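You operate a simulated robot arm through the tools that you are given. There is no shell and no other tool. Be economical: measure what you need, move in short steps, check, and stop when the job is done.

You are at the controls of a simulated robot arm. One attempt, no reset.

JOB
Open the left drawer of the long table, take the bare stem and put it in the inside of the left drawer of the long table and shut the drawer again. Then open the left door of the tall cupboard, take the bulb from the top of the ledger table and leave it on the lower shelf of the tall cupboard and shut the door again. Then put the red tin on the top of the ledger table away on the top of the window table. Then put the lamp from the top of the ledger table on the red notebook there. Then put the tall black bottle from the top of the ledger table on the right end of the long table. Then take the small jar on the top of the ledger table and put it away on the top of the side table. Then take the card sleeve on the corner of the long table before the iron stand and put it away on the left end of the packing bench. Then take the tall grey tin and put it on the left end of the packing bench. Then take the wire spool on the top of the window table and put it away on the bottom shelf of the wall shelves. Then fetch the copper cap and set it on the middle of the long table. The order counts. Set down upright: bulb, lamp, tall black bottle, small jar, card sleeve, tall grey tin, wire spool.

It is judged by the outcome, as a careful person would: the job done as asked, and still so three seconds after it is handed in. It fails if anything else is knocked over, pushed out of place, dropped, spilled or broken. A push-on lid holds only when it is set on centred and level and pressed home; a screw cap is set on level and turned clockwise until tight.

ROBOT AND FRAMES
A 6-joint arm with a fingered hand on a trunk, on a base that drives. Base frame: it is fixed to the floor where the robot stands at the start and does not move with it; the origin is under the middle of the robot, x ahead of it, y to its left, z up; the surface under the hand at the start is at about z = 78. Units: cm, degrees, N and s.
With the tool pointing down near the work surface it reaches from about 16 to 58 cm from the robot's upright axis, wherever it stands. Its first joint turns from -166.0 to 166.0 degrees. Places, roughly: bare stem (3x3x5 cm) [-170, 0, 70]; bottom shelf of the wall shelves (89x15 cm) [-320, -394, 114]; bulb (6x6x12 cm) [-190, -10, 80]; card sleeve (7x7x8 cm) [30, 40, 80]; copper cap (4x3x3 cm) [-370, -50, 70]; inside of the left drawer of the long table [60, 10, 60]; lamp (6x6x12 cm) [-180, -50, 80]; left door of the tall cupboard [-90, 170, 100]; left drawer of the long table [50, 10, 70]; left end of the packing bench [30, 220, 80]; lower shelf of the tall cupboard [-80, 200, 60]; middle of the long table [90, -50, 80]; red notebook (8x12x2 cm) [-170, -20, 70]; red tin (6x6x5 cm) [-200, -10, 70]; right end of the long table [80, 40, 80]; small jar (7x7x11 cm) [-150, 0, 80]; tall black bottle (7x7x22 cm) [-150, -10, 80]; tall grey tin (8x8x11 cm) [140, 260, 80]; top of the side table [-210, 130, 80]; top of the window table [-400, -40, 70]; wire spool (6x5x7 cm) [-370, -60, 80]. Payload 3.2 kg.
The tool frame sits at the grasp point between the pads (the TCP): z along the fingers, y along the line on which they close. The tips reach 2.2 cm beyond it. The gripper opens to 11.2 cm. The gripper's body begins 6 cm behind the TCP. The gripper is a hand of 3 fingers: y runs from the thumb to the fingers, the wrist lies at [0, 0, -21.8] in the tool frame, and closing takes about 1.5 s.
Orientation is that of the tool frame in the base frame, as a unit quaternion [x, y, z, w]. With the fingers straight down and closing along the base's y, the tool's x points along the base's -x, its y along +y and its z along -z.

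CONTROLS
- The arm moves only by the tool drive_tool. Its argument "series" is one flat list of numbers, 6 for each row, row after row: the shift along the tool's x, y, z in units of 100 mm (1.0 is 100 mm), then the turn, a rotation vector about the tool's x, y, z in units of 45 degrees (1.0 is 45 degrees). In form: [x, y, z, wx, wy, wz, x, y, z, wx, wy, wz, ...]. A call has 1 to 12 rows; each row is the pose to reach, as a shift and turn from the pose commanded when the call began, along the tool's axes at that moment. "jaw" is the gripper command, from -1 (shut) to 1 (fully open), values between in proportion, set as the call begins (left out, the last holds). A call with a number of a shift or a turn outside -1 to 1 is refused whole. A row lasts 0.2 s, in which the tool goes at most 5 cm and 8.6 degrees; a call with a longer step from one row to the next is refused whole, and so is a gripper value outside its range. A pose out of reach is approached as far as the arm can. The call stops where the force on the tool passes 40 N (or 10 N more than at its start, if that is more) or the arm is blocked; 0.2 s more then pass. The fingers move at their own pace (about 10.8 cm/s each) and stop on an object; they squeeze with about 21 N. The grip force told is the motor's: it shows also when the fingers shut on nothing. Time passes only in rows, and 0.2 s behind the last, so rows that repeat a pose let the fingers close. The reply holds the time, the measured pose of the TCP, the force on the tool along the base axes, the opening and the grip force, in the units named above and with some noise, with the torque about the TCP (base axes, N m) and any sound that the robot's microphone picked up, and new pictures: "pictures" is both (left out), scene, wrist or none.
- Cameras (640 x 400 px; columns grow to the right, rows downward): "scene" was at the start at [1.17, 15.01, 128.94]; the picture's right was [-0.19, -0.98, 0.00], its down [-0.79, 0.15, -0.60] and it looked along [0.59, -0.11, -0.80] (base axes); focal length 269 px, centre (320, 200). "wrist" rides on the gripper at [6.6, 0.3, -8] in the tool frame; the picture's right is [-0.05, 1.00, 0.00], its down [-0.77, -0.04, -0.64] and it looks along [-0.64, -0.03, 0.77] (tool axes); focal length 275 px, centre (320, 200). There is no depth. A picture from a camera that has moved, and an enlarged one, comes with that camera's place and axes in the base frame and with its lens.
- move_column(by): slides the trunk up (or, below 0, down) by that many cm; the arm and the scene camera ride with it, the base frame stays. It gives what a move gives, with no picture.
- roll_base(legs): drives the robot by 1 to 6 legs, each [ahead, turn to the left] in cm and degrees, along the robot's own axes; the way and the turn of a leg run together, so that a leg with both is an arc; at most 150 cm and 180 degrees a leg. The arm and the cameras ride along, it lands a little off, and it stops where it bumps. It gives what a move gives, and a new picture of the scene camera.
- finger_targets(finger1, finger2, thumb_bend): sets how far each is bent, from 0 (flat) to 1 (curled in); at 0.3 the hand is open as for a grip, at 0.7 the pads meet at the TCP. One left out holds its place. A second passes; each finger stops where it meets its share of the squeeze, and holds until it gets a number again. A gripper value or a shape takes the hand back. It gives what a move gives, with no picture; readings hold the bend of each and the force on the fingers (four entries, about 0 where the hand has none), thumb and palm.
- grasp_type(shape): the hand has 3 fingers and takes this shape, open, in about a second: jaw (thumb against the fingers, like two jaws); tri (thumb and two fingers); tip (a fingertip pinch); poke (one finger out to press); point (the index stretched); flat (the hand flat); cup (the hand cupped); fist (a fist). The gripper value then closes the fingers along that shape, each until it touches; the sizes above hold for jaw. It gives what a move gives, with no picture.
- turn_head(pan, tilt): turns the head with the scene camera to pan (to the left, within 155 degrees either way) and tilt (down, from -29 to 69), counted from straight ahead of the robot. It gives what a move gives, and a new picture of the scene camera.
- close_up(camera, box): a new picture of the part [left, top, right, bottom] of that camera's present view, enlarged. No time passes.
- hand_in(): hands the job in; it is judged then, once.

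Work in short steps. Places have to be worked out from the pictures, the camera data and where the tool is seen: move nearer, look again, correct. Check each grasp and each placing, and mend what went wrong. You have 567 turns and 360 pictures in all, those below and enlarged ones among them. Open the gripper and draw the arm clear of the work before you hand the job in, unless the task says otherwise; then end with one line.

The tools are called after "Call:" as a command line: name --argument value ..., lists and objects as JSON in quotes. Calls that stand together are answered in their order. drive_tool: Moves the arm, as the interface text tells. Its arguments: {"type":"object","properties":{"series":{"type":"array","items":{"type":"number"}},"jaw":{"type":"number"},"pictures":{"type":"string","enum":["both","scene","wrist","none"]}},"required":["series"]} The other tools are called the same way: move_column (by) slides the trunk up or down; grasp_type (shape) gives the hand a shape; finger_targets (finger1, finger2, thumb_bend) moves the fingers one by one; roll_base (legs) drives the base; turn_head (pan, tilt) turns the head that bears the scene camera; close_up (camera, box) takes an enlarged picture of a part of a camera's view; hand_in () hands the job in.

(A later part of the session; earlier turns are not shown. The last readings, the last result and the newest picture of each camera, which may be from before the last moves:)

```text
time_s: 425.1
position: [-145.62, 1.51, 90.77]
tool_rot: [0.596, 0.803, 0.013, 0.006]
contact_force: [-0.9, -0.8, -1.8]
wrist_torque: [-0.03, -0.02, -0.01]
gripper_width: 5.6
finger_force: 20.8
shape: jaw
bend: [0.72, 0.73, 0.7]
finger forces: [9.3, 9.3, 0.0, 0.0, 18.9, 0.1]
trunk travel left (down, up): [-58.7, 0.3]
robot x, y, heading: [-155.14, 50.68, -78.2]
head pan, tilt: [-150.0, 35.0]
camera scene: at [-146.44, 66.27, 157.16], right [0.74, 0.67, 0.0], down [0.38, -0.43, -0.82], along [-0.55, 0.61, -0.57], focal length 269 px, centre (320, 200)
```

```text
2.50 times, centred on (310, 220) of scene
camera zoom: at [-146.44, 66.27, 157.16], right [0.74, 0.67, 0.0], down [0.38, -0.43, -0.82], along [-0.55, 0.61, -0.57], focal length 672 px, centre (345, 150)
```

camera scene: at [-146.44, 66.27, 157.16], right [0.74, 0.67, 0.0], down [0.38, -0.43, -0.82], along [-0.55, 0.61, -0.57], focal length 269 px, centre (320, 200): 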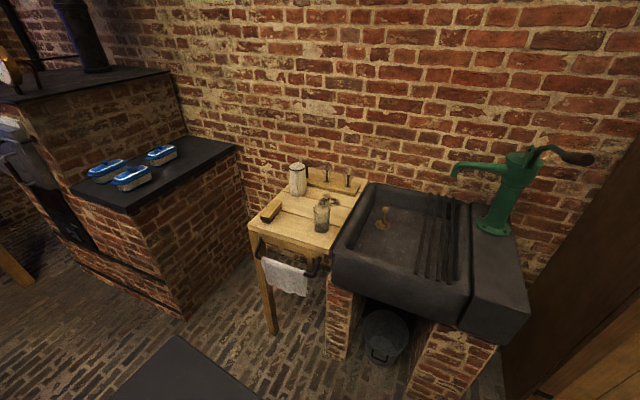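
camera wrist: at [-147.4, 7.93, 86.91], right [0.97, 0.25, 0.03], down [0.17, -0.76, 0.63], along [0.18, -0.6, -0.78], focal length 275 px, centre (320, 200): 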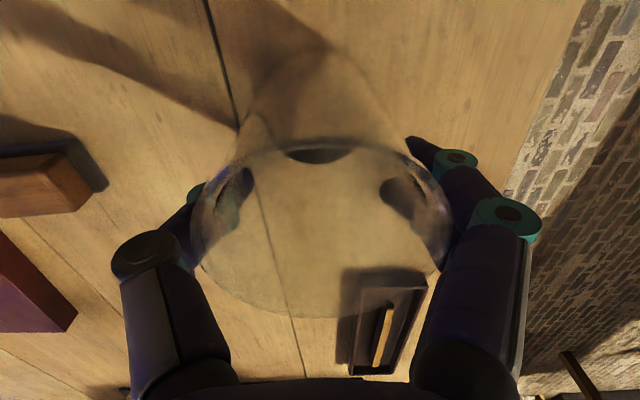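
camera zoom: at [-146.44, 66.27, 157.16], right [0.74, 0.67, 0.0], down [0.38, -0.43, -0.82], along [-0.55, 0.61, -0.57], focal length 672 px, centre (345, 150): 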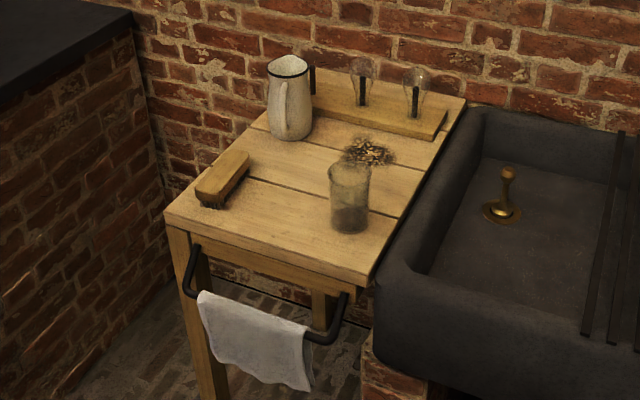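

Side table top is about z 83; a free spot lies at (-214,124) between the brush and the glass. I raise the arm and drive there.

Call:
drive_tool --series '[0.1, 0, -0.25, 0, 0, 0, 0.2, 0, -0.5, 0, 0, 0, 0.2, 0, -0.75, 0, 0, 0, 0.2, 0, -1.0, 0, 0, 0]' --pictures "none"

Call:
roll_base --legs '[[0, -130], [45, 0], [0, -44.8]]'

Call:
turn_head --pan 0 --tilt 50

```text
time_s: 426.1
position: [-146.61, 3.37, 100.92]
tool_rot: [0.596, 0.803, 0.013, 0.006]
contact_force: [-0.4, 0.0, -2.3]
wrist_torque: [-0.02, -0.03, 0.01]
gripper_width: 5.58
finger_force: 20.8
shape: jaw
bend: [0.72, 0.73, 0.7]
finger forces: [9.3, 9.3, 0.1, 0.1, 19.0, 0.0]
trunk travel left (down, up): [-58.7, 0.3]
robot x, y, heading: [-155.51, 50.54, -78.1]
head pan, tilt: [-150.0, 35.0]
```

```text
time_s: 436.2
position: [-208.93, 117.52, 100.98]
tool_rot: [0.831, -0.556, -0.005, 0.014]
contact_force: [0.4, 0.0, -2.4]
wrist_torque: [0.03, 0.02, 0.0]
gripper_width: 5.56
finger_force: 21.4
shape: jaw
bend: [0.72, 0.73, 0.7]
finger forces: [9.3, 9.3, 0.0, 0.0, 18.9, 0.0]
trunk travel left (down, up): [-58.7, 0.3]
robot x, y, heading: [-195.27, 71.22, 107.3]
head pan, tilt: [-150.0, 35.0]
camera scene: at [-203.0, 54.54, 157.17], right [-0.68, -0.74, 0.0], down [-0.42, 0.39, -0.82], along [0.6, -0.55, -0.57], focal length 269 px, centre (320, 200)
```

scene: 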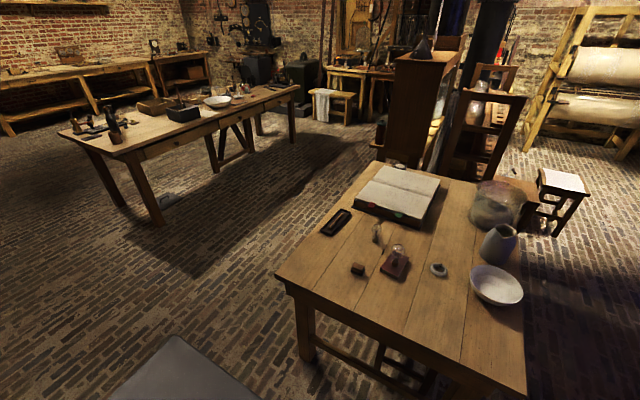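

```text
time_s: 438.5
position: [-208.91, 117.45, 100.86]
tool_rot: [0.831, -0.556, -0.004, 0.014]
contact_force: [-0.3, 0.1, -2.2]
wrist_torque: [0.01, -0.02, 0.02]
gripper_width: 5.57
finger_force: 21.1
shape: jaw
bend: [0.72, 0.73, 0.7]
finger forces: [9.1, 9.3, 0.1, 0.1, 19.0, 0.0]
trunk travel left (down, up): [-58.7, 0.3]
robot x, y, heading: [-195.3, 71.42, 107.7]
head pan, tilt: [0.0, 50.0]
camera scene: at [-211.82, 67.82, 154.99], right [0.95, 0.3, 0.0], down [0.23, -0.73, -0.64], along [-0.19, 0.61, -0.77], focal length 269 px, centre (320, 200)
```

scene: 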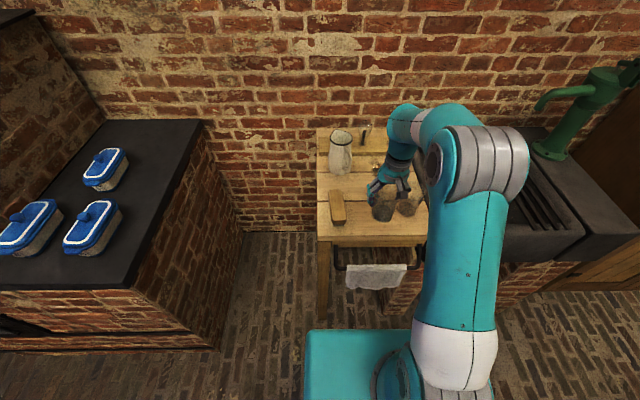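

Call:
close_up --camera "scene" --box '[300, 120, 460, 270]'

Call:
drive_tool --series '[0, 0, 0, 0, 0, 0]' --pictures "wrist"

```text
2.67 times, centred on (380, 195) of scene
camera zoom: at [-211.82, 67.82, 154.99], right [0.95, 0.3, 0.0], down [0.23, -0.73, -0.64], along [-0.19, 0.61, -0.77], focal length 716 px, centre (160, 213)
```

zoom: 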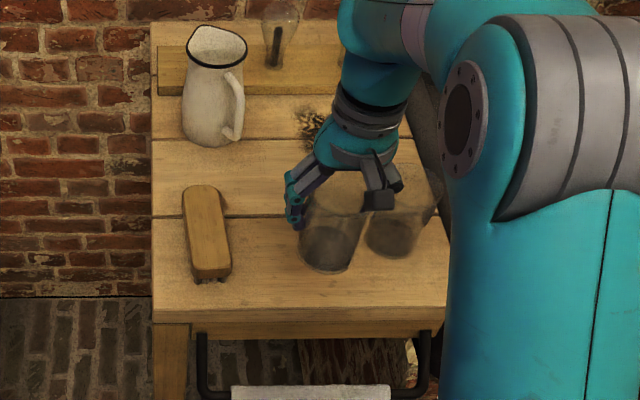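

```text
time_s: 438.9
position: [-208.91, 117.35, 100.72]
tool_rot: [0.831, -0.556, -0.005, 0.013]
contact_force: [-0.2, -1.4, -1.2]
wrist_torque: [0.02, -0.01, -0.02]
gripper_width: 5.6
finger_force: 21.1
shape: jaw
bend: [0.72, 0.73, 0.7]
finger forces: [9.3, 9.3, 0.0, 0.1, 19.0, 0.0]
trunk travel left (down, up): [-58.7, 0.3]
robot x, y, heading: [-195.46, 71.16, 107.7]
head pan, tilt: [0.0, 50.0]
camera wrist: at [-206.36, 111.4, 108.93], right [-0.94, -0.34, 0.03], down [-0.25, 0.74, 0.63], along [-0.23, 0.58, -0.78], focal length 275 px, centre (320, 200)
```

wrist: 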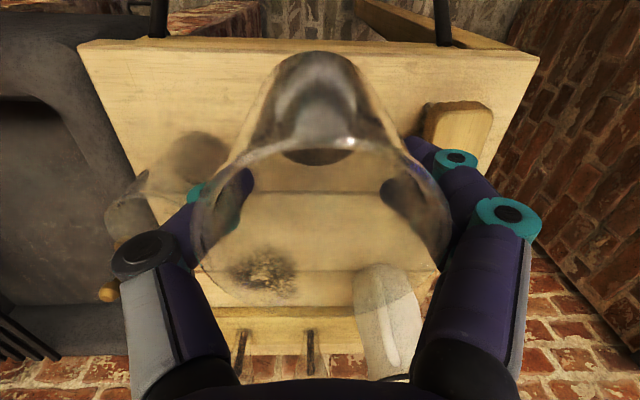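

Table top works out near z 85. The target for the jar is (-211.5,122), midway between brush and glass. I shift over it and lower by 5 cm.

Call:
drive_tool --series '[-0.2, 0.03, 0, 0, 0, 0, -0.4, 0.06, 0, 0, 0, 0, -0.58, 0.08, 0, 0, 0, 0]' --pictures "none"

Call:
move_column --by -5

Call:
drive_tool --series '[0, 0, 0, 0, 0, 0]' --pictures "both"

```text
time_s: 439.7
position: [-211.97, 122.46, 100.82]
tool_rot: [0.832, -0.555, -0.005, 0.014]
contact_force: [0.3, 0.4, -1.2]
wrist_torque: [-0.01, -0.01, -0.01]
gripper_width: 5.56
finger_force: 20.8
shape: jaw
bend: [0.72, 0.73, 0.7]
finger forces: [9.2, 9.4, 0.1, 0.1, 18.9, 0.0]
trunk travel left (down, up): [-58.7, 0.3]
robot x, y, heading: [-195.13, 71.08, 107.7]
head pan, tilt: [0.0, 50.0]
```

```text
time_s: 440.7
position: [-211.79, 122.37, 95.8]
tool_rot: [0.831, -0.555, -0.005, 0.013]
contact_force: [0.1, 0.3, -1.7]
wrist_torque: [-0.01, -0.02, -0.01]
gripper_width: 5.58
finger_force: 21.1
shape: jaw
bend: [0.72, 0.73, 0.7]
finger forces: [9.2, 9.5, 0.0, 0.0, 18.9, 0.0]
trunk travel left (down, up): [-53.7, 5.3]
robot x, y, heading: [-195.23, 71.53, 107.6]
head pan, tilt: [0.0, 50.0]
```

```text
time_s: 441.1
position: [-211.77, 122.4, 95.9]
tool_rot: [0.831, -0.555, -0.004, 0.013]
contact_force: [0.1, -0.3, -1.4]
wrist_torque: [-0.04, -0.01, 0.0]
gripper_width: 5.58
finger_force: 21.1
shape: jaw
bend: [0.72, 0.73, 0.7]
finger forces: [9.1, 9.4, 0.0, 0.0, 18.8, 0.1]
trunk travel left (down, up): [-53.7, 5.3]
robot x, y, heading: [-195.38, 70.83, 107.6]
head pan, tilt: [0.0, 50.0]
camera scene: at [-211.82, 67.82, 149.99], right [0.95, 0.3, 0.0], down [0.23, -0.73, -0.64], along [-0.19, 0.61, -0.77], focal length 269 px, centre (320, 200)
camera wrist: at [-209.31, 116.38, 103.94], right [-0.94, -0.34, 0.03], down [-0.25, 0.74, 0.63], along [-0.23, 0.58, -0.78], focal length 275 px, centre (320, 200)
```

scene: 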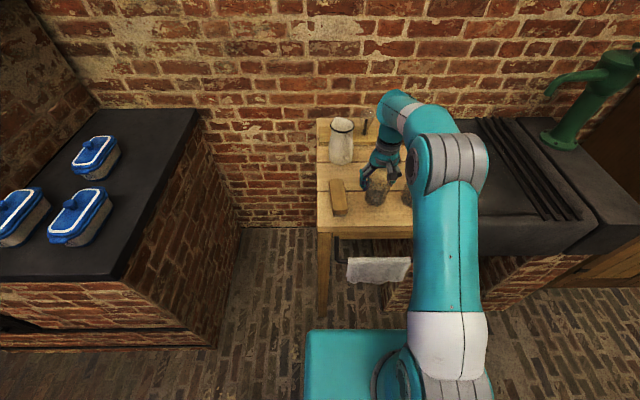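
wrist: 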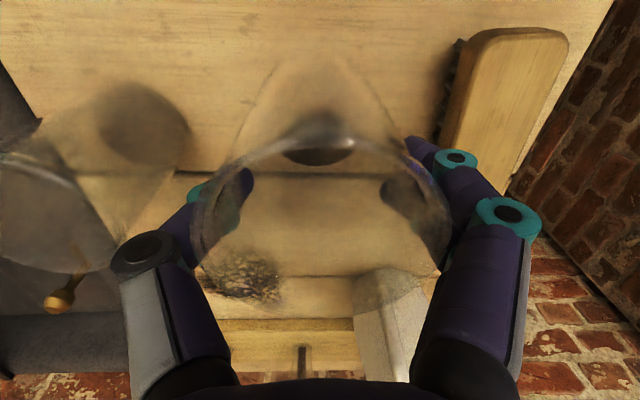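

I shift 1 cm away from the glass and lower gently to contact.

Call:
drive_tool --series '[0, 0.1, 0, 0, 0, 0, 0, 0.1, 0.1, 0, 0, 0, 0, 0.1, 0.2, 0, 0, 0, 0, 0.1, 0.26, 0, 0, 0, 0, 0.1, 0.3, 0, 0, 0]' --pictures "none"

```text
time_s: 442.3
position: [-212.78, 122.06, 92.87]
tool_rot: [0.831, -0.556, -0.004, 0.013]
contact_force: [0.6, 0.5, -0.9]
wrist_torque: [0.0, -0.01, 0.0]
gripper_width: 5.58
finger_force: 21.4
shape: jaw
bend: [0.72, 0.73, 0.7]
finger forces: [9.2, 9.3, 0.0, 0.0, 18.8, 0.1]
trunk travel left (down, up): [-53.7, 5.3]
robot x, y, heading: [-195.41, 71.34, 107.5]
head pan, tilt: [0.0, 50.0]
```

Call:
drive_tool --series '[0, 0, 0.04, 0, 0, 0, 0, 0, 0.08, 0, 0, 0, 0, 0, 0.12, 0, 0, 0, 0, 0, 0.16, 0, 0, 0]' --pictures "none"

```text
time_s: 443.3
position: [-212.88, 122.0, 91.56]
tool_rot: [0.831, -0.556, -0.008, 0.012]
contact_force: [-0.1, 2.0, 23.7]
wrist_torque: [0.01, -0.02, 0.02]
gripper_width: 5.53
finger_force: 21.2
shape: jaw
bend: [0.73, 0.73, 0.7]
finger forces: [10.8, 11.2, 0.0, 0.1, 22.7, 0.0]
trunk travel left (down, up): [-53.7, 5.3]
robot x, y, heading: [-195.51, 71.22, 107.4]
head pan, tilt: [0.0, 50.0]
```

Seated. I ease up 2 mm and open just enough.

Call:
drive_tool --series '[0, 0, -0.02, 0, 0, 0, 0, 0, -0.02, 0, 0, 0]' --pictures "none"

Call:
drive_tool --series '[0, 0, 0, 0, 0, 0, 0, 0, 0, 0, 0, 0, 0, 0, 0, 0, 0, 0]' --jaw 0.32 --pictures "wrist"

```text
time_s: 443.9
position: [-212.84, 122.1, 91.65]
tool_rot: [0.831, -0.556, -0.006, 0.013]
contact_force: [-1.3, 4.9, 21.6]
wrist_torque: [0.04, -0.01, 0.02]
gripper_width: 5.56
finger_force: 21.4
shape: jaw
bend: [0.73, 0.73, 0.7]
finger forces: [10.9, 11.3, 0.0, 0.0, 23.0, 0.0]
trunk travel left (down, up): [-53.7, 5.3]
robot x, y, heading: [-195.26, 71.59, 107.5]
head pan, tilt: [0.0, 50.0]
```

```text
time_s: 444.7
position: [-212.91, 122.02, 91.35]
tool_rot: [0.832, -0.555, -0.004, 0.014]
contact_force: [-0.8, 0.4, 0.9]
wrist_torque: [0.01, 0.01, -0.03]
gripper_width: 7.35
finger_force: 0.0
shape: jaw
bend: [0.7, 0.7, 0.67]
finger forces: [0.0, 0.0, 0.1, 0.2, 0.0, 0.0]
trunk travel left (down, up): [-53.7, 5.3]
robot x, y, heading: [-195.21, 71.34, 107.7]
head pan, tilt: [0.0, 50.0]
camera wrist: at [-210.33, 115.93, 99.53], right [-0.94, -0.34, 0.03], down [-0.25, 0.74, 0.63], along [-0.23, 0.58, -0.78], focal length 275 px, centre (320, 200)
```

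wrist: 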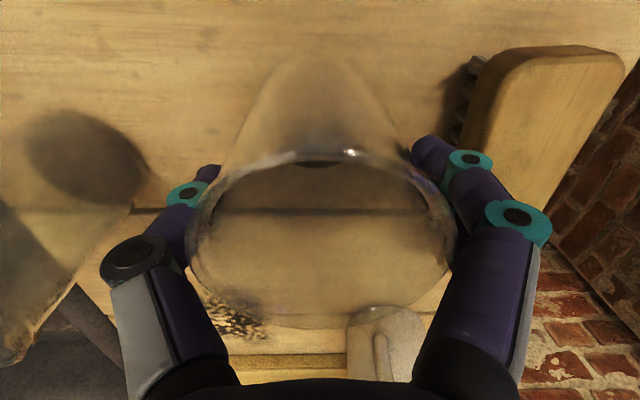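

It stands free. I open slightly more and rise straight up.

Call:
drive_tool --series '[0, 0, 0, 0, 0, 0, 0, 0, 0, 0, 0, 0, 0, 0, -0.1, 0, 0, 0, 0, 0, -0.3, 0, 0, 0, 0, 0, -0.6, 0, 0, 0, 0, 0, -0.9, 0, 0, 0]' --jaw 0.45 --pictures "wrist"

```text
time_s: 446.1
position: [-212.72, 122.06, 100.49]
tool_rot: [0.831, -0.556, -0.005, 0.014]
contact_force: [0.8, 0.1, 0.0]
wrist_torque: [-0.01, -0.03, -0.03]
gripper_width: 8.08
finger_force: 0.1
shape: jaw
bend: [0.66, 0.66, 0.62]
finger forces: [0.0, 0.1, 0.1, 0.1, 0.1, 0.0]
trunk travel left (down, up): [-53.7, 5.3]
robot x, y, heading: [-195.63, 71.35, 107.4]
head pan, tilt: [0.0, 50.0]
camera wrist: at [-210.14, 116.06, 108.6], right [-0.94, -0.34, 0.03], down [-0.25, 0.74, 0.63], along [-0.23, 0.58, -0.78], focal length 275 px, centre (320, 200)
```

wrist: 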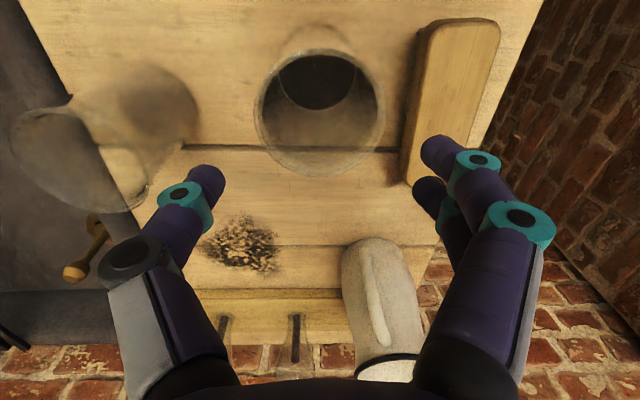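

The jar stands. Next the card sleeve at the long table's corner: I back away, raise fully, and drive to its front.

Call:
move_column --by 5

Call:
roll_base --legs '[[-15, 0], [0, -105.7], [91, 0], [0, -24.8], [96, 0], [0, 41.9]]'

Call:
turn_head --pan 0 --tilt 50

```text
time_s: 447.0
position: [-212.73, 122.1, 105.56]
tool_rot: [0.832, -0.555, -0.005, 0.014]
contact_force: [0.0, 0.3, -0.1]
wrist_torque: [-0.03, 0.02, -0.02]
gripper_width: 8.1
finger_force: 0.1
shape: jaw
bend: [0.66, 0.66, 0.62]
finger forces: [0.0, 0.0, 0.0, 0.0, 0.0, 0.1]
trunk travel left (down, up): [-58.7, 0.3]
robot x, y, heading: [-195.5, 71.53, 107.8]
head pan, tilt: [0.0, 50.0]
```

```text
time_s: 464.9
position: [37.0, 41.19, 105.48]
tool_rot: [-0.207, 0.978, 0.014, -0.007]
contact_force: [0.4, -0.5, 0.3]
wrist_torque: [-0.02, -0.01, -0.02]
gripper_width: 8.06
finger_force: 0.0
shape: jaw
bend: [0.66, 0.66, 0.62]
finger forces: [0.1, 0.0, 0.0, 0.1, 0.0, 0.0]
trunk travel left (down, up): [-58.7, 0.3]
robot x, y, heading: [-13.01, 22.6, 18.6]
head pan, tilt: [0.0, 50.0]
camera scene: at [-17.11, 38.76, 154.99], right [0.32, -0.95, 0.0], down [-0.73, -0.25, -0.64], along [0.61, 0.21, -0.77], focal length 269 px, centre (320, 200)
```

scene: 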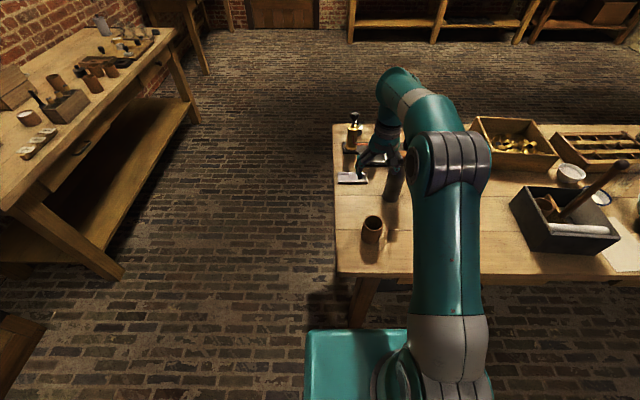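

```text
time_s: 465.5
position: [37.04, 41.12, 105.48]
tool_rot: [-0.206, 0.978, 0.013, -0.007]
contact_force: [0.2, -0.8, -0.3]
wrist_torque: [-0.01, 0.0, -0.01]
gripper_width: 8.11
finger_force: 0.1
shape: jaw
bend: [0.66, 0.66, 0.62]
finger forces: [0.0, 0.1, 0.1, 0.1, 0.0, 0.1]
trunk travel left (down, up): [-58.7, 0.3]
robot x, y, heading: [-13.68, 22.58, 18.9]
head pan, tilt: [0.0, 50.0]
camera scene: at [-17.1, 38.74, 154.99], right [0.32, -0.95, 0.0], down [-0.73, -0.25, -0.64], along [0.61, 0.21, -0.77], focal length 269 px, centre (320, 200)
```

scene: 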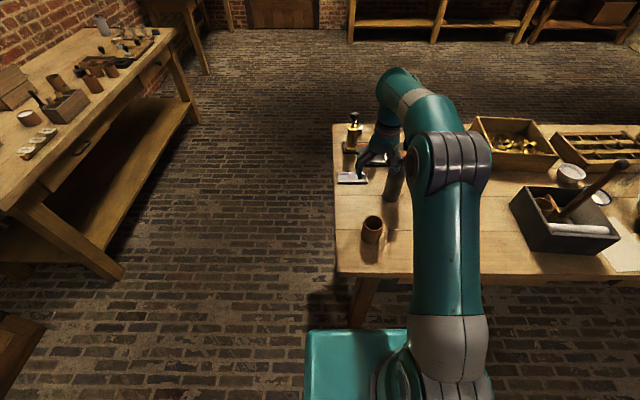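

The sleeve is at (33.7,38.3). I shift above it and lower.

Call:
drive_tool --series '[0.2, -0.06, 0, 0, 0, 0, 0.41, -0.12, 0, 0, 0, 0]' --jaw 0.9 --pictures "none"

Call:
move_column --by -14

Call:
drive_tool --series '[0, 0, 0, 0, 0, 0]' --pictures "wrist"

```text
time_s: 466.1
position: [33.89, 38.44, 105.51]
tool_rot: [-0.207, 0.978, 0.013, -0.006]
contact_force: [0.2, 0.4, -0.3]
wrist_torque: [0.01, -0.04, 0.02]
gripper_width: 10.64
finger_force: 0.0
shape: jaw
bend: [0.4, 0.4, 0.37]
finger forces: [0.0, 0.0, 0.0, 0.0, 0.0, 0.0]
trunk travel left (down, up): [-58.7, 0.3]
robot x, y, heading: [-13.45, 22.87, 19.0]
head pan, tilt: [0.0, 50.0]
```

```text
time_s: 467.8
position: [33.9, 38.36, 91.49]
tool_rot: [-0.207, 0.978, 0.013, -0.006]
contact_force: [-1.2, 0.1, 0.7]
wrist_torque: [-0.01, 0.01, 0.01]
gripper_width: 10.62
finger_force: 0.0
shape: jaw
bend: [0.4, 0.4, 0.37]
finger forces: [0.0, 0.0, 0.1, 0.0, 0.0, 0.0]
trunk travel left (down, up): [-44.7, 14.3]
robot x, y, heading: [-12.88, 22.3, 18.9]
head pan, tilt: [0.0, 50.0]
```

```text
time_s: 468.2
position: [33.88, 38.43, 91.5]
tool_rot: [-0.207, 0.978, 0.013, -0.006]
contact_force: [0.0, 0.4, -0.7]
wrist_torque: [0.01, 0.01, 0.0]
gripper_width: 10.64
finger_force: 0.1
shape: jaw
bend: [0.4, 0.4, 0.37]
finger forces: [0.0, 0.0, 0.0, 0.0, 0.0, 0.1]
trunk travel left (down, up): [-44.7, 14.3]
robot x, y, heading: [-13.26, 22.85, 18.8]
head pan, tilt: [0.0, 50.0]
camera wrist: at [27.96, 35.83, 99.56], right [-0.36, 0.93, 0.03], down [0.73, 0.26, 0.63], along [0.58, 0.25, -0.78], focal length 275 px, centre (320, 200)
```

wrist: 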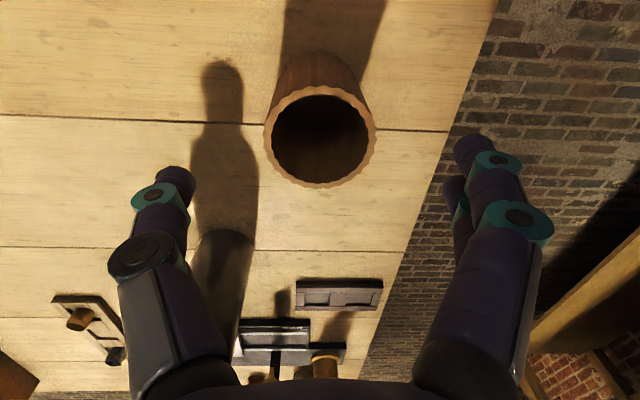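

Centred within 4 mm. I descend 9 cm and close.

Call:
drive_tool --series '[-0.04, 0, 0.3, 0, 0, 0, -0.04, 0, 0.6, 0, 0, 0, -0.04, 0, 0.9, 0, 0, 0]' --pictures "none"

Call:
drive_tool --series '[0, 0, 0, 0, 0, 0, 0, 0, 0, 0, 0, 0, 0, 0, 0, 0, 0, 0, 0, 0, 0, 0, 0, 0]' --jaw -1 --pictures "wrist"

```text
time_s: 469.0
position: [34.01, 38.75, 82.57]
tool_rot: [-0.207, 0.978, 0.013, -0.007]
contact_force: [-0.4, -0.3, 0.2]
wrist_torque: [0.0, 0.0, -0.05]
gripper_width: 10.62
finger_force: 0.0
shape: jaw
bend: [0.4, 0.4, 0.37]
finger forces: [0.1, 0.1, 0.1, 0.1, 0.5, 0.0]
trunk travel left (down, up): [-44.7, 14.3]
robot x, y, heading: [-13.28, 22.5, 18.8]
head pan, tilt: [0.0, 50.0]
```

```text
time_s: 470.0
position: [34.13, 38.85, 82.51]
tool_rot: [-0.206, 0.978, 0.013, -0.006]
contact_force: [-0.4, 0.2, -0.4]
wrist_torque: [-0.03, 0.02, 0.0]
gripper_width: 6.03
finger_force: 20.9
shape: jaw
bend: [0.72, 0.72, 0.7]
finger forces: [9.6, 9.7, 0.0, 0.1, 18.9, 0.1]
trunk travel left (down, up): [-44.7, 14.3]
robot x, y, heading: [-13.22, 22.55, 18.8]
head pan, tilt: [0.0, 50.0]
camera wrist: at [28.13, 36.25, 90.57], right [-0.36, 0.93, 0.03], down [0.73, 0.26, 0.63], along [0.58, 0.25, -0.78], focal length 275 px, centre (320, 200)
```

wrist: 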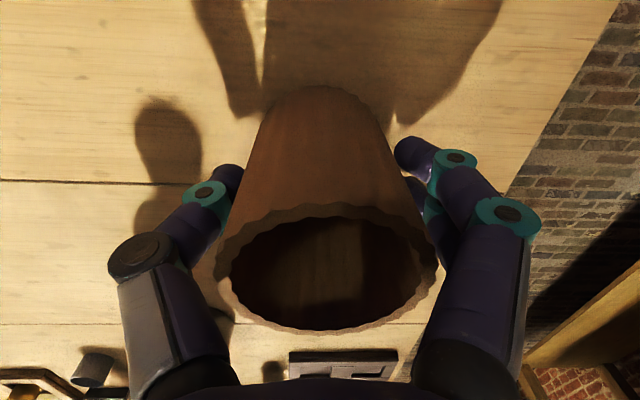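

Held. I lift with the trunk, back off, and look at the packing bench.

Call:
move_column --by 14

Call:
roll_base --legs '[[-20, 0], [0, 55]]'

Call:
turn_head --pan 0 --tilt 30

```text
time_s: 471.6
position: [33.96, 38.72, 96.39]
tool_rot: [-0.207, 0.978, 0.013, -0.006]
contact_force: [0.1, -0.5, -0.3]
wrist_torque: [0.04, 0.02, 0.02]
gripper_width: 6.06
finger_force: 20.7
shape: jaw
bend: [0.72, 0.72, 0.7]
finger forces: [9.6, 9.7, 0.1, 0.0, 19.0, 0.0]
trunk travel left (down, up): [-58.7, 0.3]
robot x, y, heading: [-13.73, 22.82, 18.6]
head pan, tilt: [0.0, 50.0]
```

```text
time_s: 475.7
position: [-18.5, 64.38, 96.51]
tool_rot: [-0.637, 0.771, 0.008, -0.011]
contact_force: [0.1, 0.6, 0.1]
wrist_torque: [0.0, 0.0, 0.02]
gripper_width: 6.01
finger_force: 21.7
shape: jaw
bend: [0.72, 0.72, 0.7]
finger forces: [9.6, 9.8, 0.1, 0.0, 19.0, 0.1]
trunk travel left (down, up): [-58.7, 0.3]
robot x, y, heading: [-32.12, 16.06, 74.1]
head pan, tilt: [0.0, 50.0]
camera scene: at [-47.74, 22.28, 154.99], right [0.96, -0.28, 0.0], down [-0.21, -0.74, -0.64], along [0.18, 0.62, -0.77], focal length 269 px, centre (320, 200)
```

scene: 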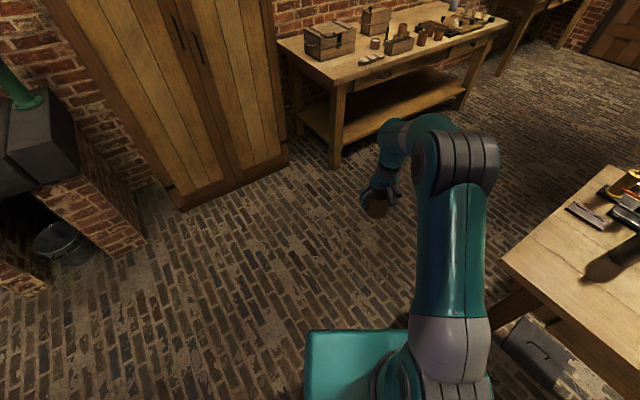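

```text
time_s: 476.5
position: [-18.42, 64.35, 96.58]
tool_rot: [-0.636, 0.771, 0.009, -0.012]
contact_force: [0.2, -0.5, -0.3]
wrist_torque: [0.02, -0.02, 0.02]
gripper_width: 6.03
finger_force: 20.7
shape: jaw
bend: [0.72, 0.72, 0.7]
finger forces: [9.5, 9.7, 0.0, 0.0, 18.9, 0.0]
trunk travel left (down, up): [-58.7, 0.3]
robot x, y, heading: [-32.02, 16.52, 73.9]
head pan, tilt: [0.0, 30.0]
camera scene: at [-47.35, 23.57, 157.93], right [0.96, -0.28, 0.0], down [-0.14, -0.48, -0.87], along [0.24, 0.83, -0.5], focal length 269 px, centre (320, 200)
```

scene: 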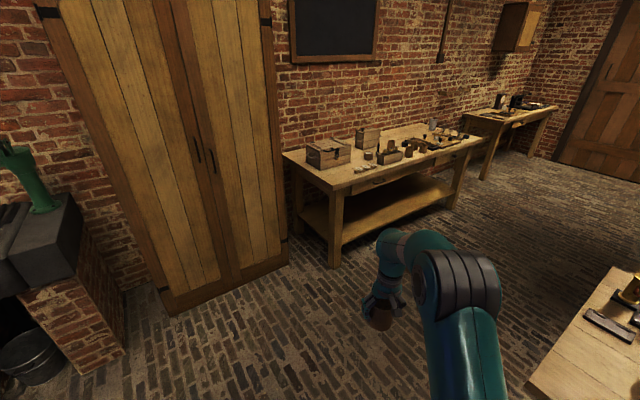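

Call:
close_up --camera "scene" --box '[270, 100, 490, 240]'

```text
2.86 times, centred on (380, 170) of scene
camera zoom: at [-47.35, 23.57, 157.93], right [0.96, -0.28, 0.0], down [-0.14, -0.48, -0.87], along [0.24, 0.83, -0.5], focal length 768 px, centre (149, 286)
```

zoom: 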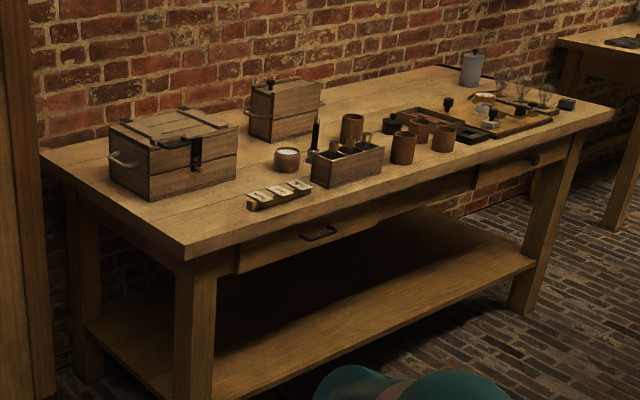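

The bench's left end has free space in front of the chest. I plan the sleeve at about (6,188) and later the grey tin at about (19,195). I drive there.

Call:
roll_base --legs '[[0, -8], [132, 0], [0, 42]]'

Call:
turn_head --pan 0 --tilt 50

Call:
drive_tool --series '[0, 0, 0, 0, 0, 0]' --pictures "wrist"

```text
time_s: 485.7
position: [5.06, 184.49, 96.52]
tool_rot: [0.838, -0.545, -0.005, 0.014]
contact_force: [-0.7, 0.4, 0.3]
wrist_torque: [0.03, -0.06, 0.02]
gripper_width: 6.03
finger_force: 21.3
shape: jaw
bend: [0.72, 0.72, 0.7]
finger forces: [9.5, 9.8, 0.0, 0.1, 19.1, 0.1]
trunk travel left (down, up): [-58.7, 0.3]
robot x, y, heading: [20.82, 137.2, 108.9]
head pan, tilt: [0.0, 30.0]
camera scene: at [4.4, 134.47, 157.94], right [0.95, 0.32, 0.0], down [0.16, -0.47, -0.87], along [-0.28, 0.82, -0.5], focal length 269 px, centre (320, 200)
```

scene: 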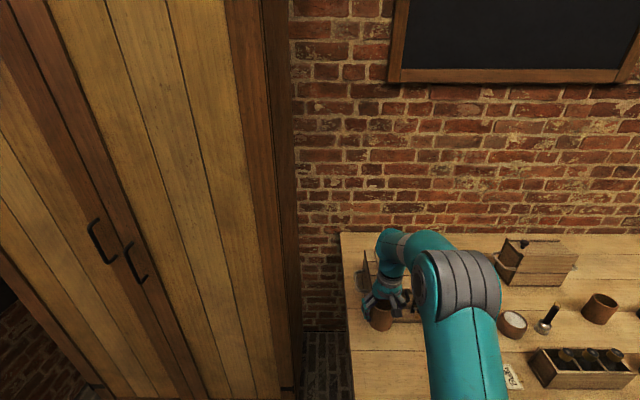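

```text
time_s: 486.6
position: [5.04, 184.55, 96.52]
tool_rot: [0.839, -0.544, -0.005, 0.013]
contact_force: [0.1, -0.3, 0.1]
wrist_torque: [0.01, 0.02, 0.05]
gripper_width: 6.01
finger_force: 20.7
shape: jaw
bend: [0.72, 0.72, 0.7]
finger forces: [9.5, 9.8, 0.0, 0.0, 19.0, 0.0]
trunk travel left (down, up): [-58.7, 0.3]
robot x, y, heading: [21.2, 137.1, 108.7]
head pan, tilt: [0.0, 50.0]
camera scene: at [4.85, 133.22, 154.99], right [0.95, 0.32, 0.0], down [0.25, -0.72, -0.64], along [-0.21, 0.61, -0.77], focal length 269 px, centre (320, 200)
```

scene: 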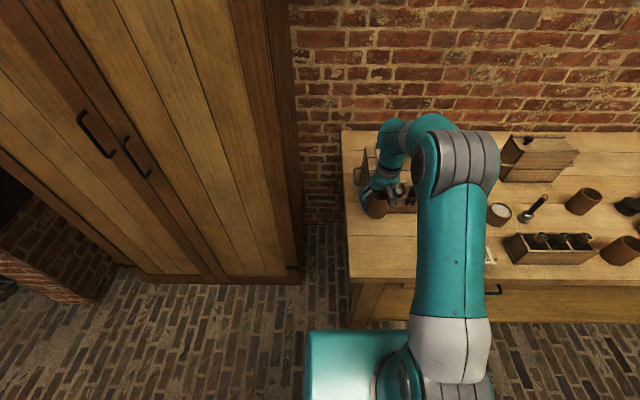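

```text
time_s: 486.9
position: [4.92, 184.36, 96.54]
tool_rot: [0.839, -0.545, -0.004, 0.014]
contact_force: [-0.7, -0.6, -0.3]
wrist_torque: [-0.02, 0.02, -0.02]
gripper_width: 6.02
finger_force: 20.8
shape: jaw
bend: [0.72, 0.72, 0.7]
finger forces: [9.5, 9.8, 0.2, 0.0, 19.0, 0.1]
trunk travel left (down, up): [-58.7, 0.3]
robot x, y, heading: [21.42, 137.35, 108.7]
head pan, tilt: [0.0, 50.0]
camera wrist: at [7.68, 178.42, 104.56], right [-0.93, -0.36, 0.03], down [-0.27, 0.73, 0.63], along [-0.25, 0.58, -0.78], focal length 275 px, centre (320, 200)
```

wrist: 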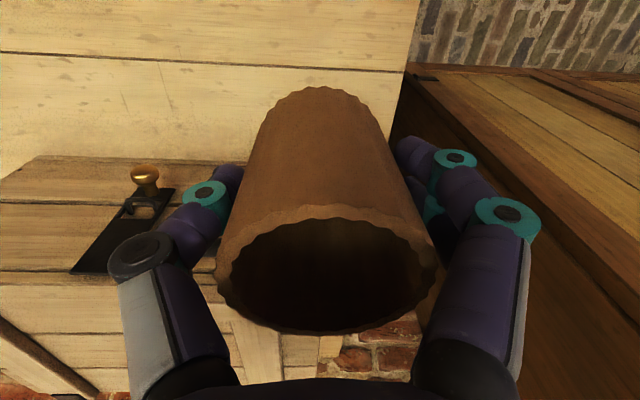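

I shift slightly right and inward, then lower 11 cm.

Call:
drive_tool --series '[-0.1, -0.18, 0, 0, 0, 0, -0.21, -0.36, 0, 0, 0, 0]' --pictures "none"

Call:
move_column --by -11

Call:
drive_tool --series '[0, 0, 0.08, 0, 0, 0, 0, 0, 0.16, 0, 0, 0, 0, 0, 0.24, 0, 0, 0]' --pictures "both"

```text
time_s: 487.6
position: [7.45, 187.72, 96.39]
tool_rot: [0.838, -0.545, -0.006, 0.013]
contact_force: [0.0, -2.0, 0.2]
wrist_torque: [-0.03, 0.01, 0.01]
gripper_width: 6.01
finger_force: 20.8
shape: jaw
bend: [0.72, 0.72, 0.7]
finger forces: [11.1, 11.7, 0.0, 0.0, 20.1, 0.0]
trunk travel left (down, up): [-58.7, 0.3]
robot x, y, heading: [21.08, 137.26, 108.9]
head pan, tilt: [0.0, 50.0]
```

```text
time_s: 489.0
position: [7.52, 187.86, 85.37]
tool_rot: [0.838, -0.545, -0.005, 0.014]
contact_force: [0.3, 0.6, 0.1]
wrist_torque: [0.0, 0.0, -0.03]
gripper_width: 6.01
finger_force: 21.2
shape: jaw
bend: [0.72, 0.72, 0.7]
finger forces: [10.8, 11.1, 0.1, 0.0, 21.1, 0.0]
trunk travel left (down, up): [-47.7, 11.3]
robot x, y, heading: [21.51, 137.12, 108.6]
head pan, tilt: [0.0, 50.0]
```

```text
time_s: 489.7
position: [7.29, 187.94, 84.16]
tool_rot: [0.839, -0.544, -0.011, 0.008]
contact_force: [0.8, -7.0, 25.7]
wrist_torque: [-0.09, -0.03, -0.01]
gripper_width: 5.91
finger_force: 20.9
shape: jaw
bend: [0.73, 0.73, 0.71]
finger forces: [13.7, 13.3, 0.0, 0.0, 21.9, 0.0]
trunk travel left (down, up): [-47.7, 11.3]
robot x, y, heading: [21.28, 137.37, 108.9]
head pan, tilt: [0.0, 50.0]
stopped in row 3: the force on the tool passed its limit at 42 N (the readings are from after the stop); the commanded pose is now the measured one
camera scene: at [4.95, 132.8, 144.02], right [0.95, 0.32, 0.0], down [0.25, -0.72, -0.65], along [-0.21, 0.61, -0.76], focal length 269 px, centre (320, 200)
camera wrist: at [10.11, 181.7, 92.06], right [-0.93, -0.36, 0.03], down [-0.26, 0.72, 0.64], along [-0.25, 0.59, -0.77], focal length 275 px, centre (320, 200)
```

scene: 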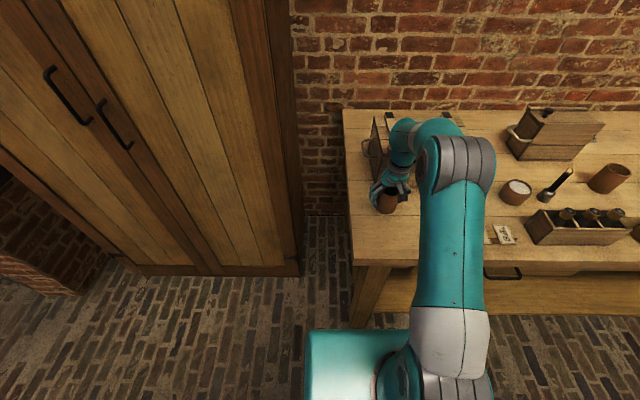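
wrist: 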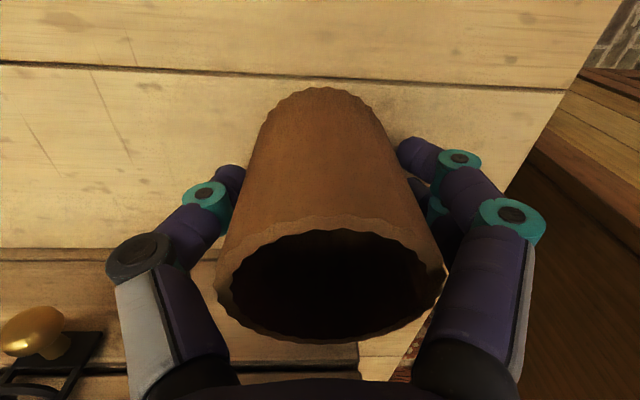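

The sleeve rests on the bench top, clear of the chest. I ease up and open.

Call:
drive_tool --series '[0, 0, -0.04, 0, 0, 0, 0, 0, -0.05, 0, 0, 0]' --pictures "none"

Call:
drive_tool --series '[0, 0, 0, 0, 0, 0, 0, 0, 0, 0, 0, 0, 0, 0, 0, 0, 0, 0]' --jaw 0.5 --pictures "wrist"

```text
time_s: 490.3
position: [7.36, 187.98, 84.14]
tool_rot: [0.838, -0.545, -0.009, 0.01]
contact_force: [0.4, -3.5, 5.8]
wrist_torque: [0.01, -0.1, -0.03]
gripper_width: 5.92
finger_force: 21.3
shape: jaw
bend: [0.73, 0.73, 0.71]
finger forces: [11.5, 11.8, 0.0, 0.0, 20.3, 0.1]
trunk travel left (down, up): [-47.7, 11.3]
robot x, y, heading: [21.09, 136.72, 108.8]
head pan, tilt: [0.0, 50.0]
```

```text
time_s: 491.1
position: [7.39, 187.97, 84.23]
tool_rot: [0.839, -0.545, -0.007, 0.011]
contact_force: [0.3, 0.3, -0.4]
wrist_torque: [0.01, 0.03, -0.01]
gripper_width: 8.35
finger_force: 0.1
shape: jaw
bend: [0.64, 0.64, 0.6]
finger forces: [0.0, 0.1, 0.1, 0.0, 0.1, 0.0]
trunk travel left (down, up): [-47.7, 11.3]
robot x, y, heading: [21.16, 137.17, 109.2]
head pan, tilt: [0.0, 50.0]
camera wrist: at [10.1, 181.93, 92.21], right [-0.93, -0.36, 0.03], down [-0.26, 0.72, 0.64], along [-0.25, 0.59, -0.77], focal length 275 px, centre (320, 200)
```

wrist: 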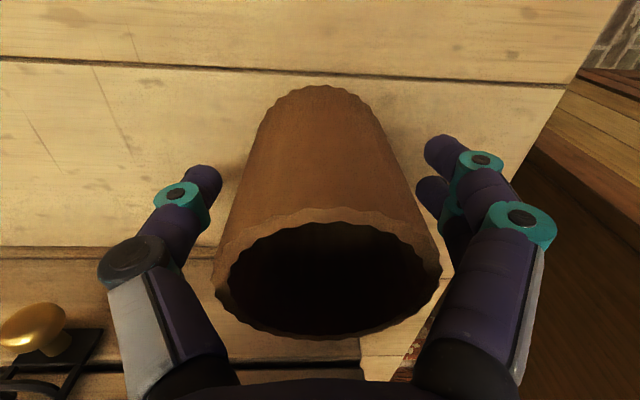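

Standing free. I rise.

Call:
drive_tool --series '[0, 0, -0.15, 0, 0, 0, 0, 0, -0.4, 0, 0, 0, 0, 0, -0.7, 0, 0, 0, 0, 0, -1.0, 0, 0, 0]' --pictures "wrist"

Call:
turn_head --pan -75 --tilt 25

```text
time_s: 492.1
position: [7.66, 188.04, 94.23]
tool_rot: [0.839, -0.544, -0.009, 0.01]
contact_force: [0.0, 0.3, 0.2]
wrist_torque: [-0.01, 0.02, 0.01]
gripper_width: 8.38
finger_force: 0.2
shape: jaw
bend: [0.64, 0.64, 0.6]
finger forces: [0.0, 0.0, 0.0, 0.1, 0.0, 0.1]
trunk travel left (down, up): [-47.7, 11.3]
robot x, y, heading: [21.07, 137.38, 108.8]
head pan, tilt: [0.0, 50.0]
camera wrist: at [10.34, 181.98, 102.29], right [-0.93, -0.36, 0.03], down [-0.26, 0.72, 0.64], along [-0.25, 0.59, -0.77], focal length 275 px, centre (320, 200)
```

wrist: 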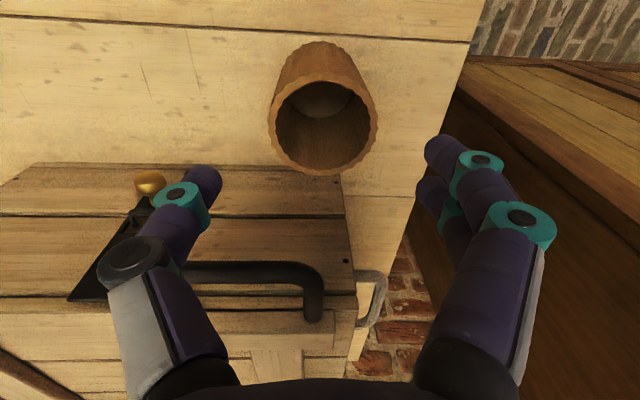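

```text
time_s: 493.6
position: [7.64, 188.06, 94.2]
tool_rot: [0.838, -0.545, -0.008, 0.01]
contact_force: [0.2, -0.8, 0.8]
wrist_torque: [-0.01, -0.04, -0.02]
gripper_width: 8.35
finger_force: 0.1
shape: jaw
bend: [0.64, 0.64, 0.6]
finger forces: [0.0, 0.0, 0.1, 0.0, 0.0, 0.1]
trunk travel left (down, up): [-47.7, 11.3]
robot x, y, heading: [21.53, 137.51, 109.0]
head pan, tilt: [-75.0, 25.0]
camera scene: at [14.99, 131.06, 147.74], right [0.56, -0.83, 0.0], down [-0.35, -0.24, -0.91], along [0.75, 0.51, -0.42], focal length 269 px, centre (320, 200)
```

scene: 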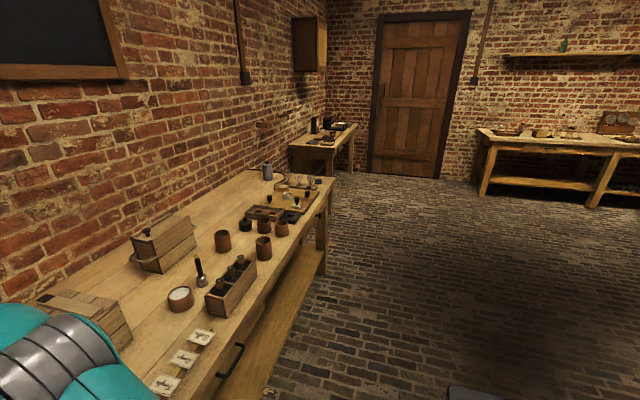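

Call:
close_up --camera "scene" --box '[200, 140, 360, 260]'

```text
3.33 times, centred on (280, 200) of scene
camera zoom: at [14.99, 131.06, 147.74], right [0.56, -0.83, 0.0], down [-0.35, -0.24, -0.91], along [0.75, 0.51, -0.42], focal length 896 px, centre (453, 200)
```

zoom: 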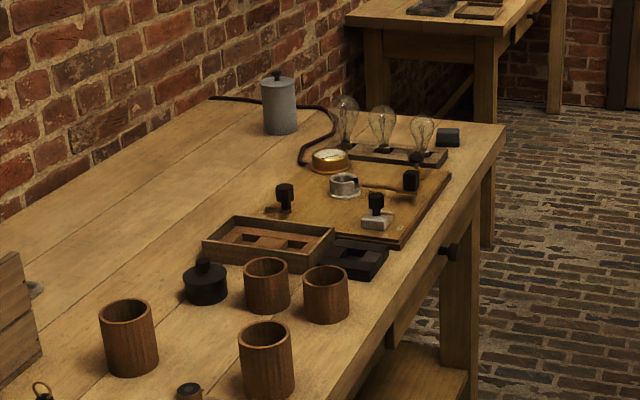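

The grey tin stands at about (147,267) near the bench's right end. I raise, back off and drive around to that end.

Call:
move_column --by 11

Call:
roll_base --legs '[[-4, 0], [0, -90.5], [98, 0], [97, 0], [0, 76]]'

Call:
turn_head --pan 20 --tilt 35

```text
time_s: 495.0
position: [7.54, 188.01, 105.22]
tool_rot: [0.839, -0.544, -0.008, 0.011]
contact_force: [0.0, -0.2, 1.0]
wrist_torque: [0.01, 0.05, -0.03]
gripper_width: 8.35
finger_force: 0.1
shape: jaw
bend: [0.64, 0.64, 0.6]
finger forces: [0.0, 0.0, 0.0, 0.0, 0.1, 0.1]
trunk travel left (down, up): [-58.7, 0.3]
robot x, y, heading: [21.36, 137.34, 109.1]
head pan, tilt: [-75.0, 25.0]
```

```text
time_s: 512.4
position: [208.66, 243.77, 105.29]
tool_rot: [0.758, -0.652, -0.009, 0.009]
contact_force: [-0.1, -0.4, -0.1]
wrist_torque: [-0.01, 0.0, -0.01]
gripper_width: 8.39
finger_force: 0.1
shape: jaw
bend: [0.64, 0.64, 0.6]
finger forces: [0.0, 0.1, 0.0, 0.0, 0.1, 0.0]
trunk travel left (down, up): [-58.7, 0.3]
robot x, y, heading: [208.4, 191.01, 93.3]
head pan, tilt: [-75.0, 25.0]
camera scene: at [200.75, 186.77, 158.74], right [0.32, -0.95, 0.0], down [-0.4, -0.13, -0.91], along [0.86, 0.29, -0.42], focal length 269 px, centre (320, 200)
```

scene: 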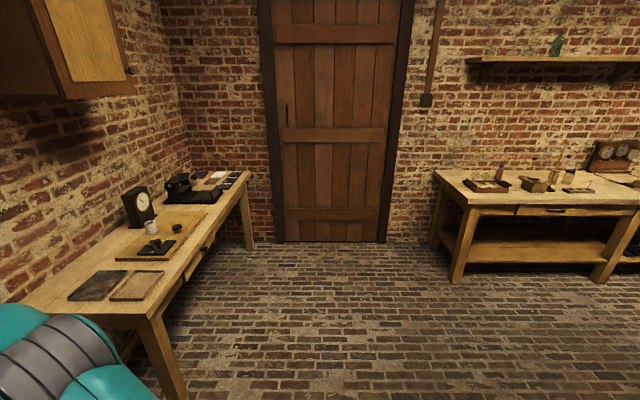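

```text
time_s: 514.1
position: [208.64, 243.74, 105.28]
tool_rot: [0.758, -0.652, -0.009, 0.01]
contact_force: [-0.1, -0.4, -0.4]
wrist_torque: [-0.01, 0.0, 0.01]
gripper_width: 8.35
finger_force: 0.1
shape: jaw
bend: [0.64, 0.64, 0.6]
finger forces: [0.0, 0.1, 0.1, 0.1, 0.1, 0.1]
trunk travel left (down, up): [-58.7, 0.3]
robot x, y, heading: [208.12, 191.43, 93.5]
head pan, tilt: [20.0, 35.0]
camera scene: at [188.52, 191.93, 157.16], right [0.92, 0.4, 0.0], down [0.23, -0.53, -0.82], along [-0.33, 0.75, -0.57], focal length 269 px, centre (320, 200)
```

scene: 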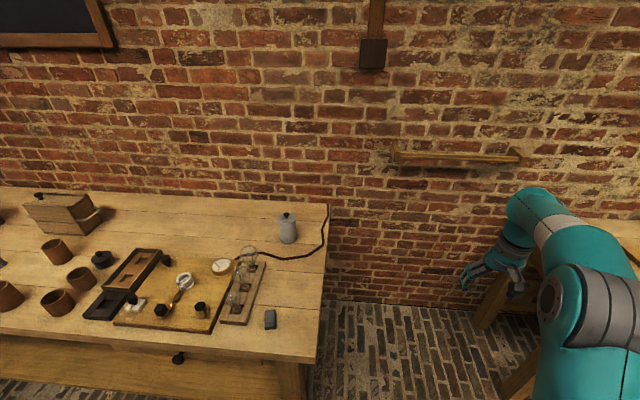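

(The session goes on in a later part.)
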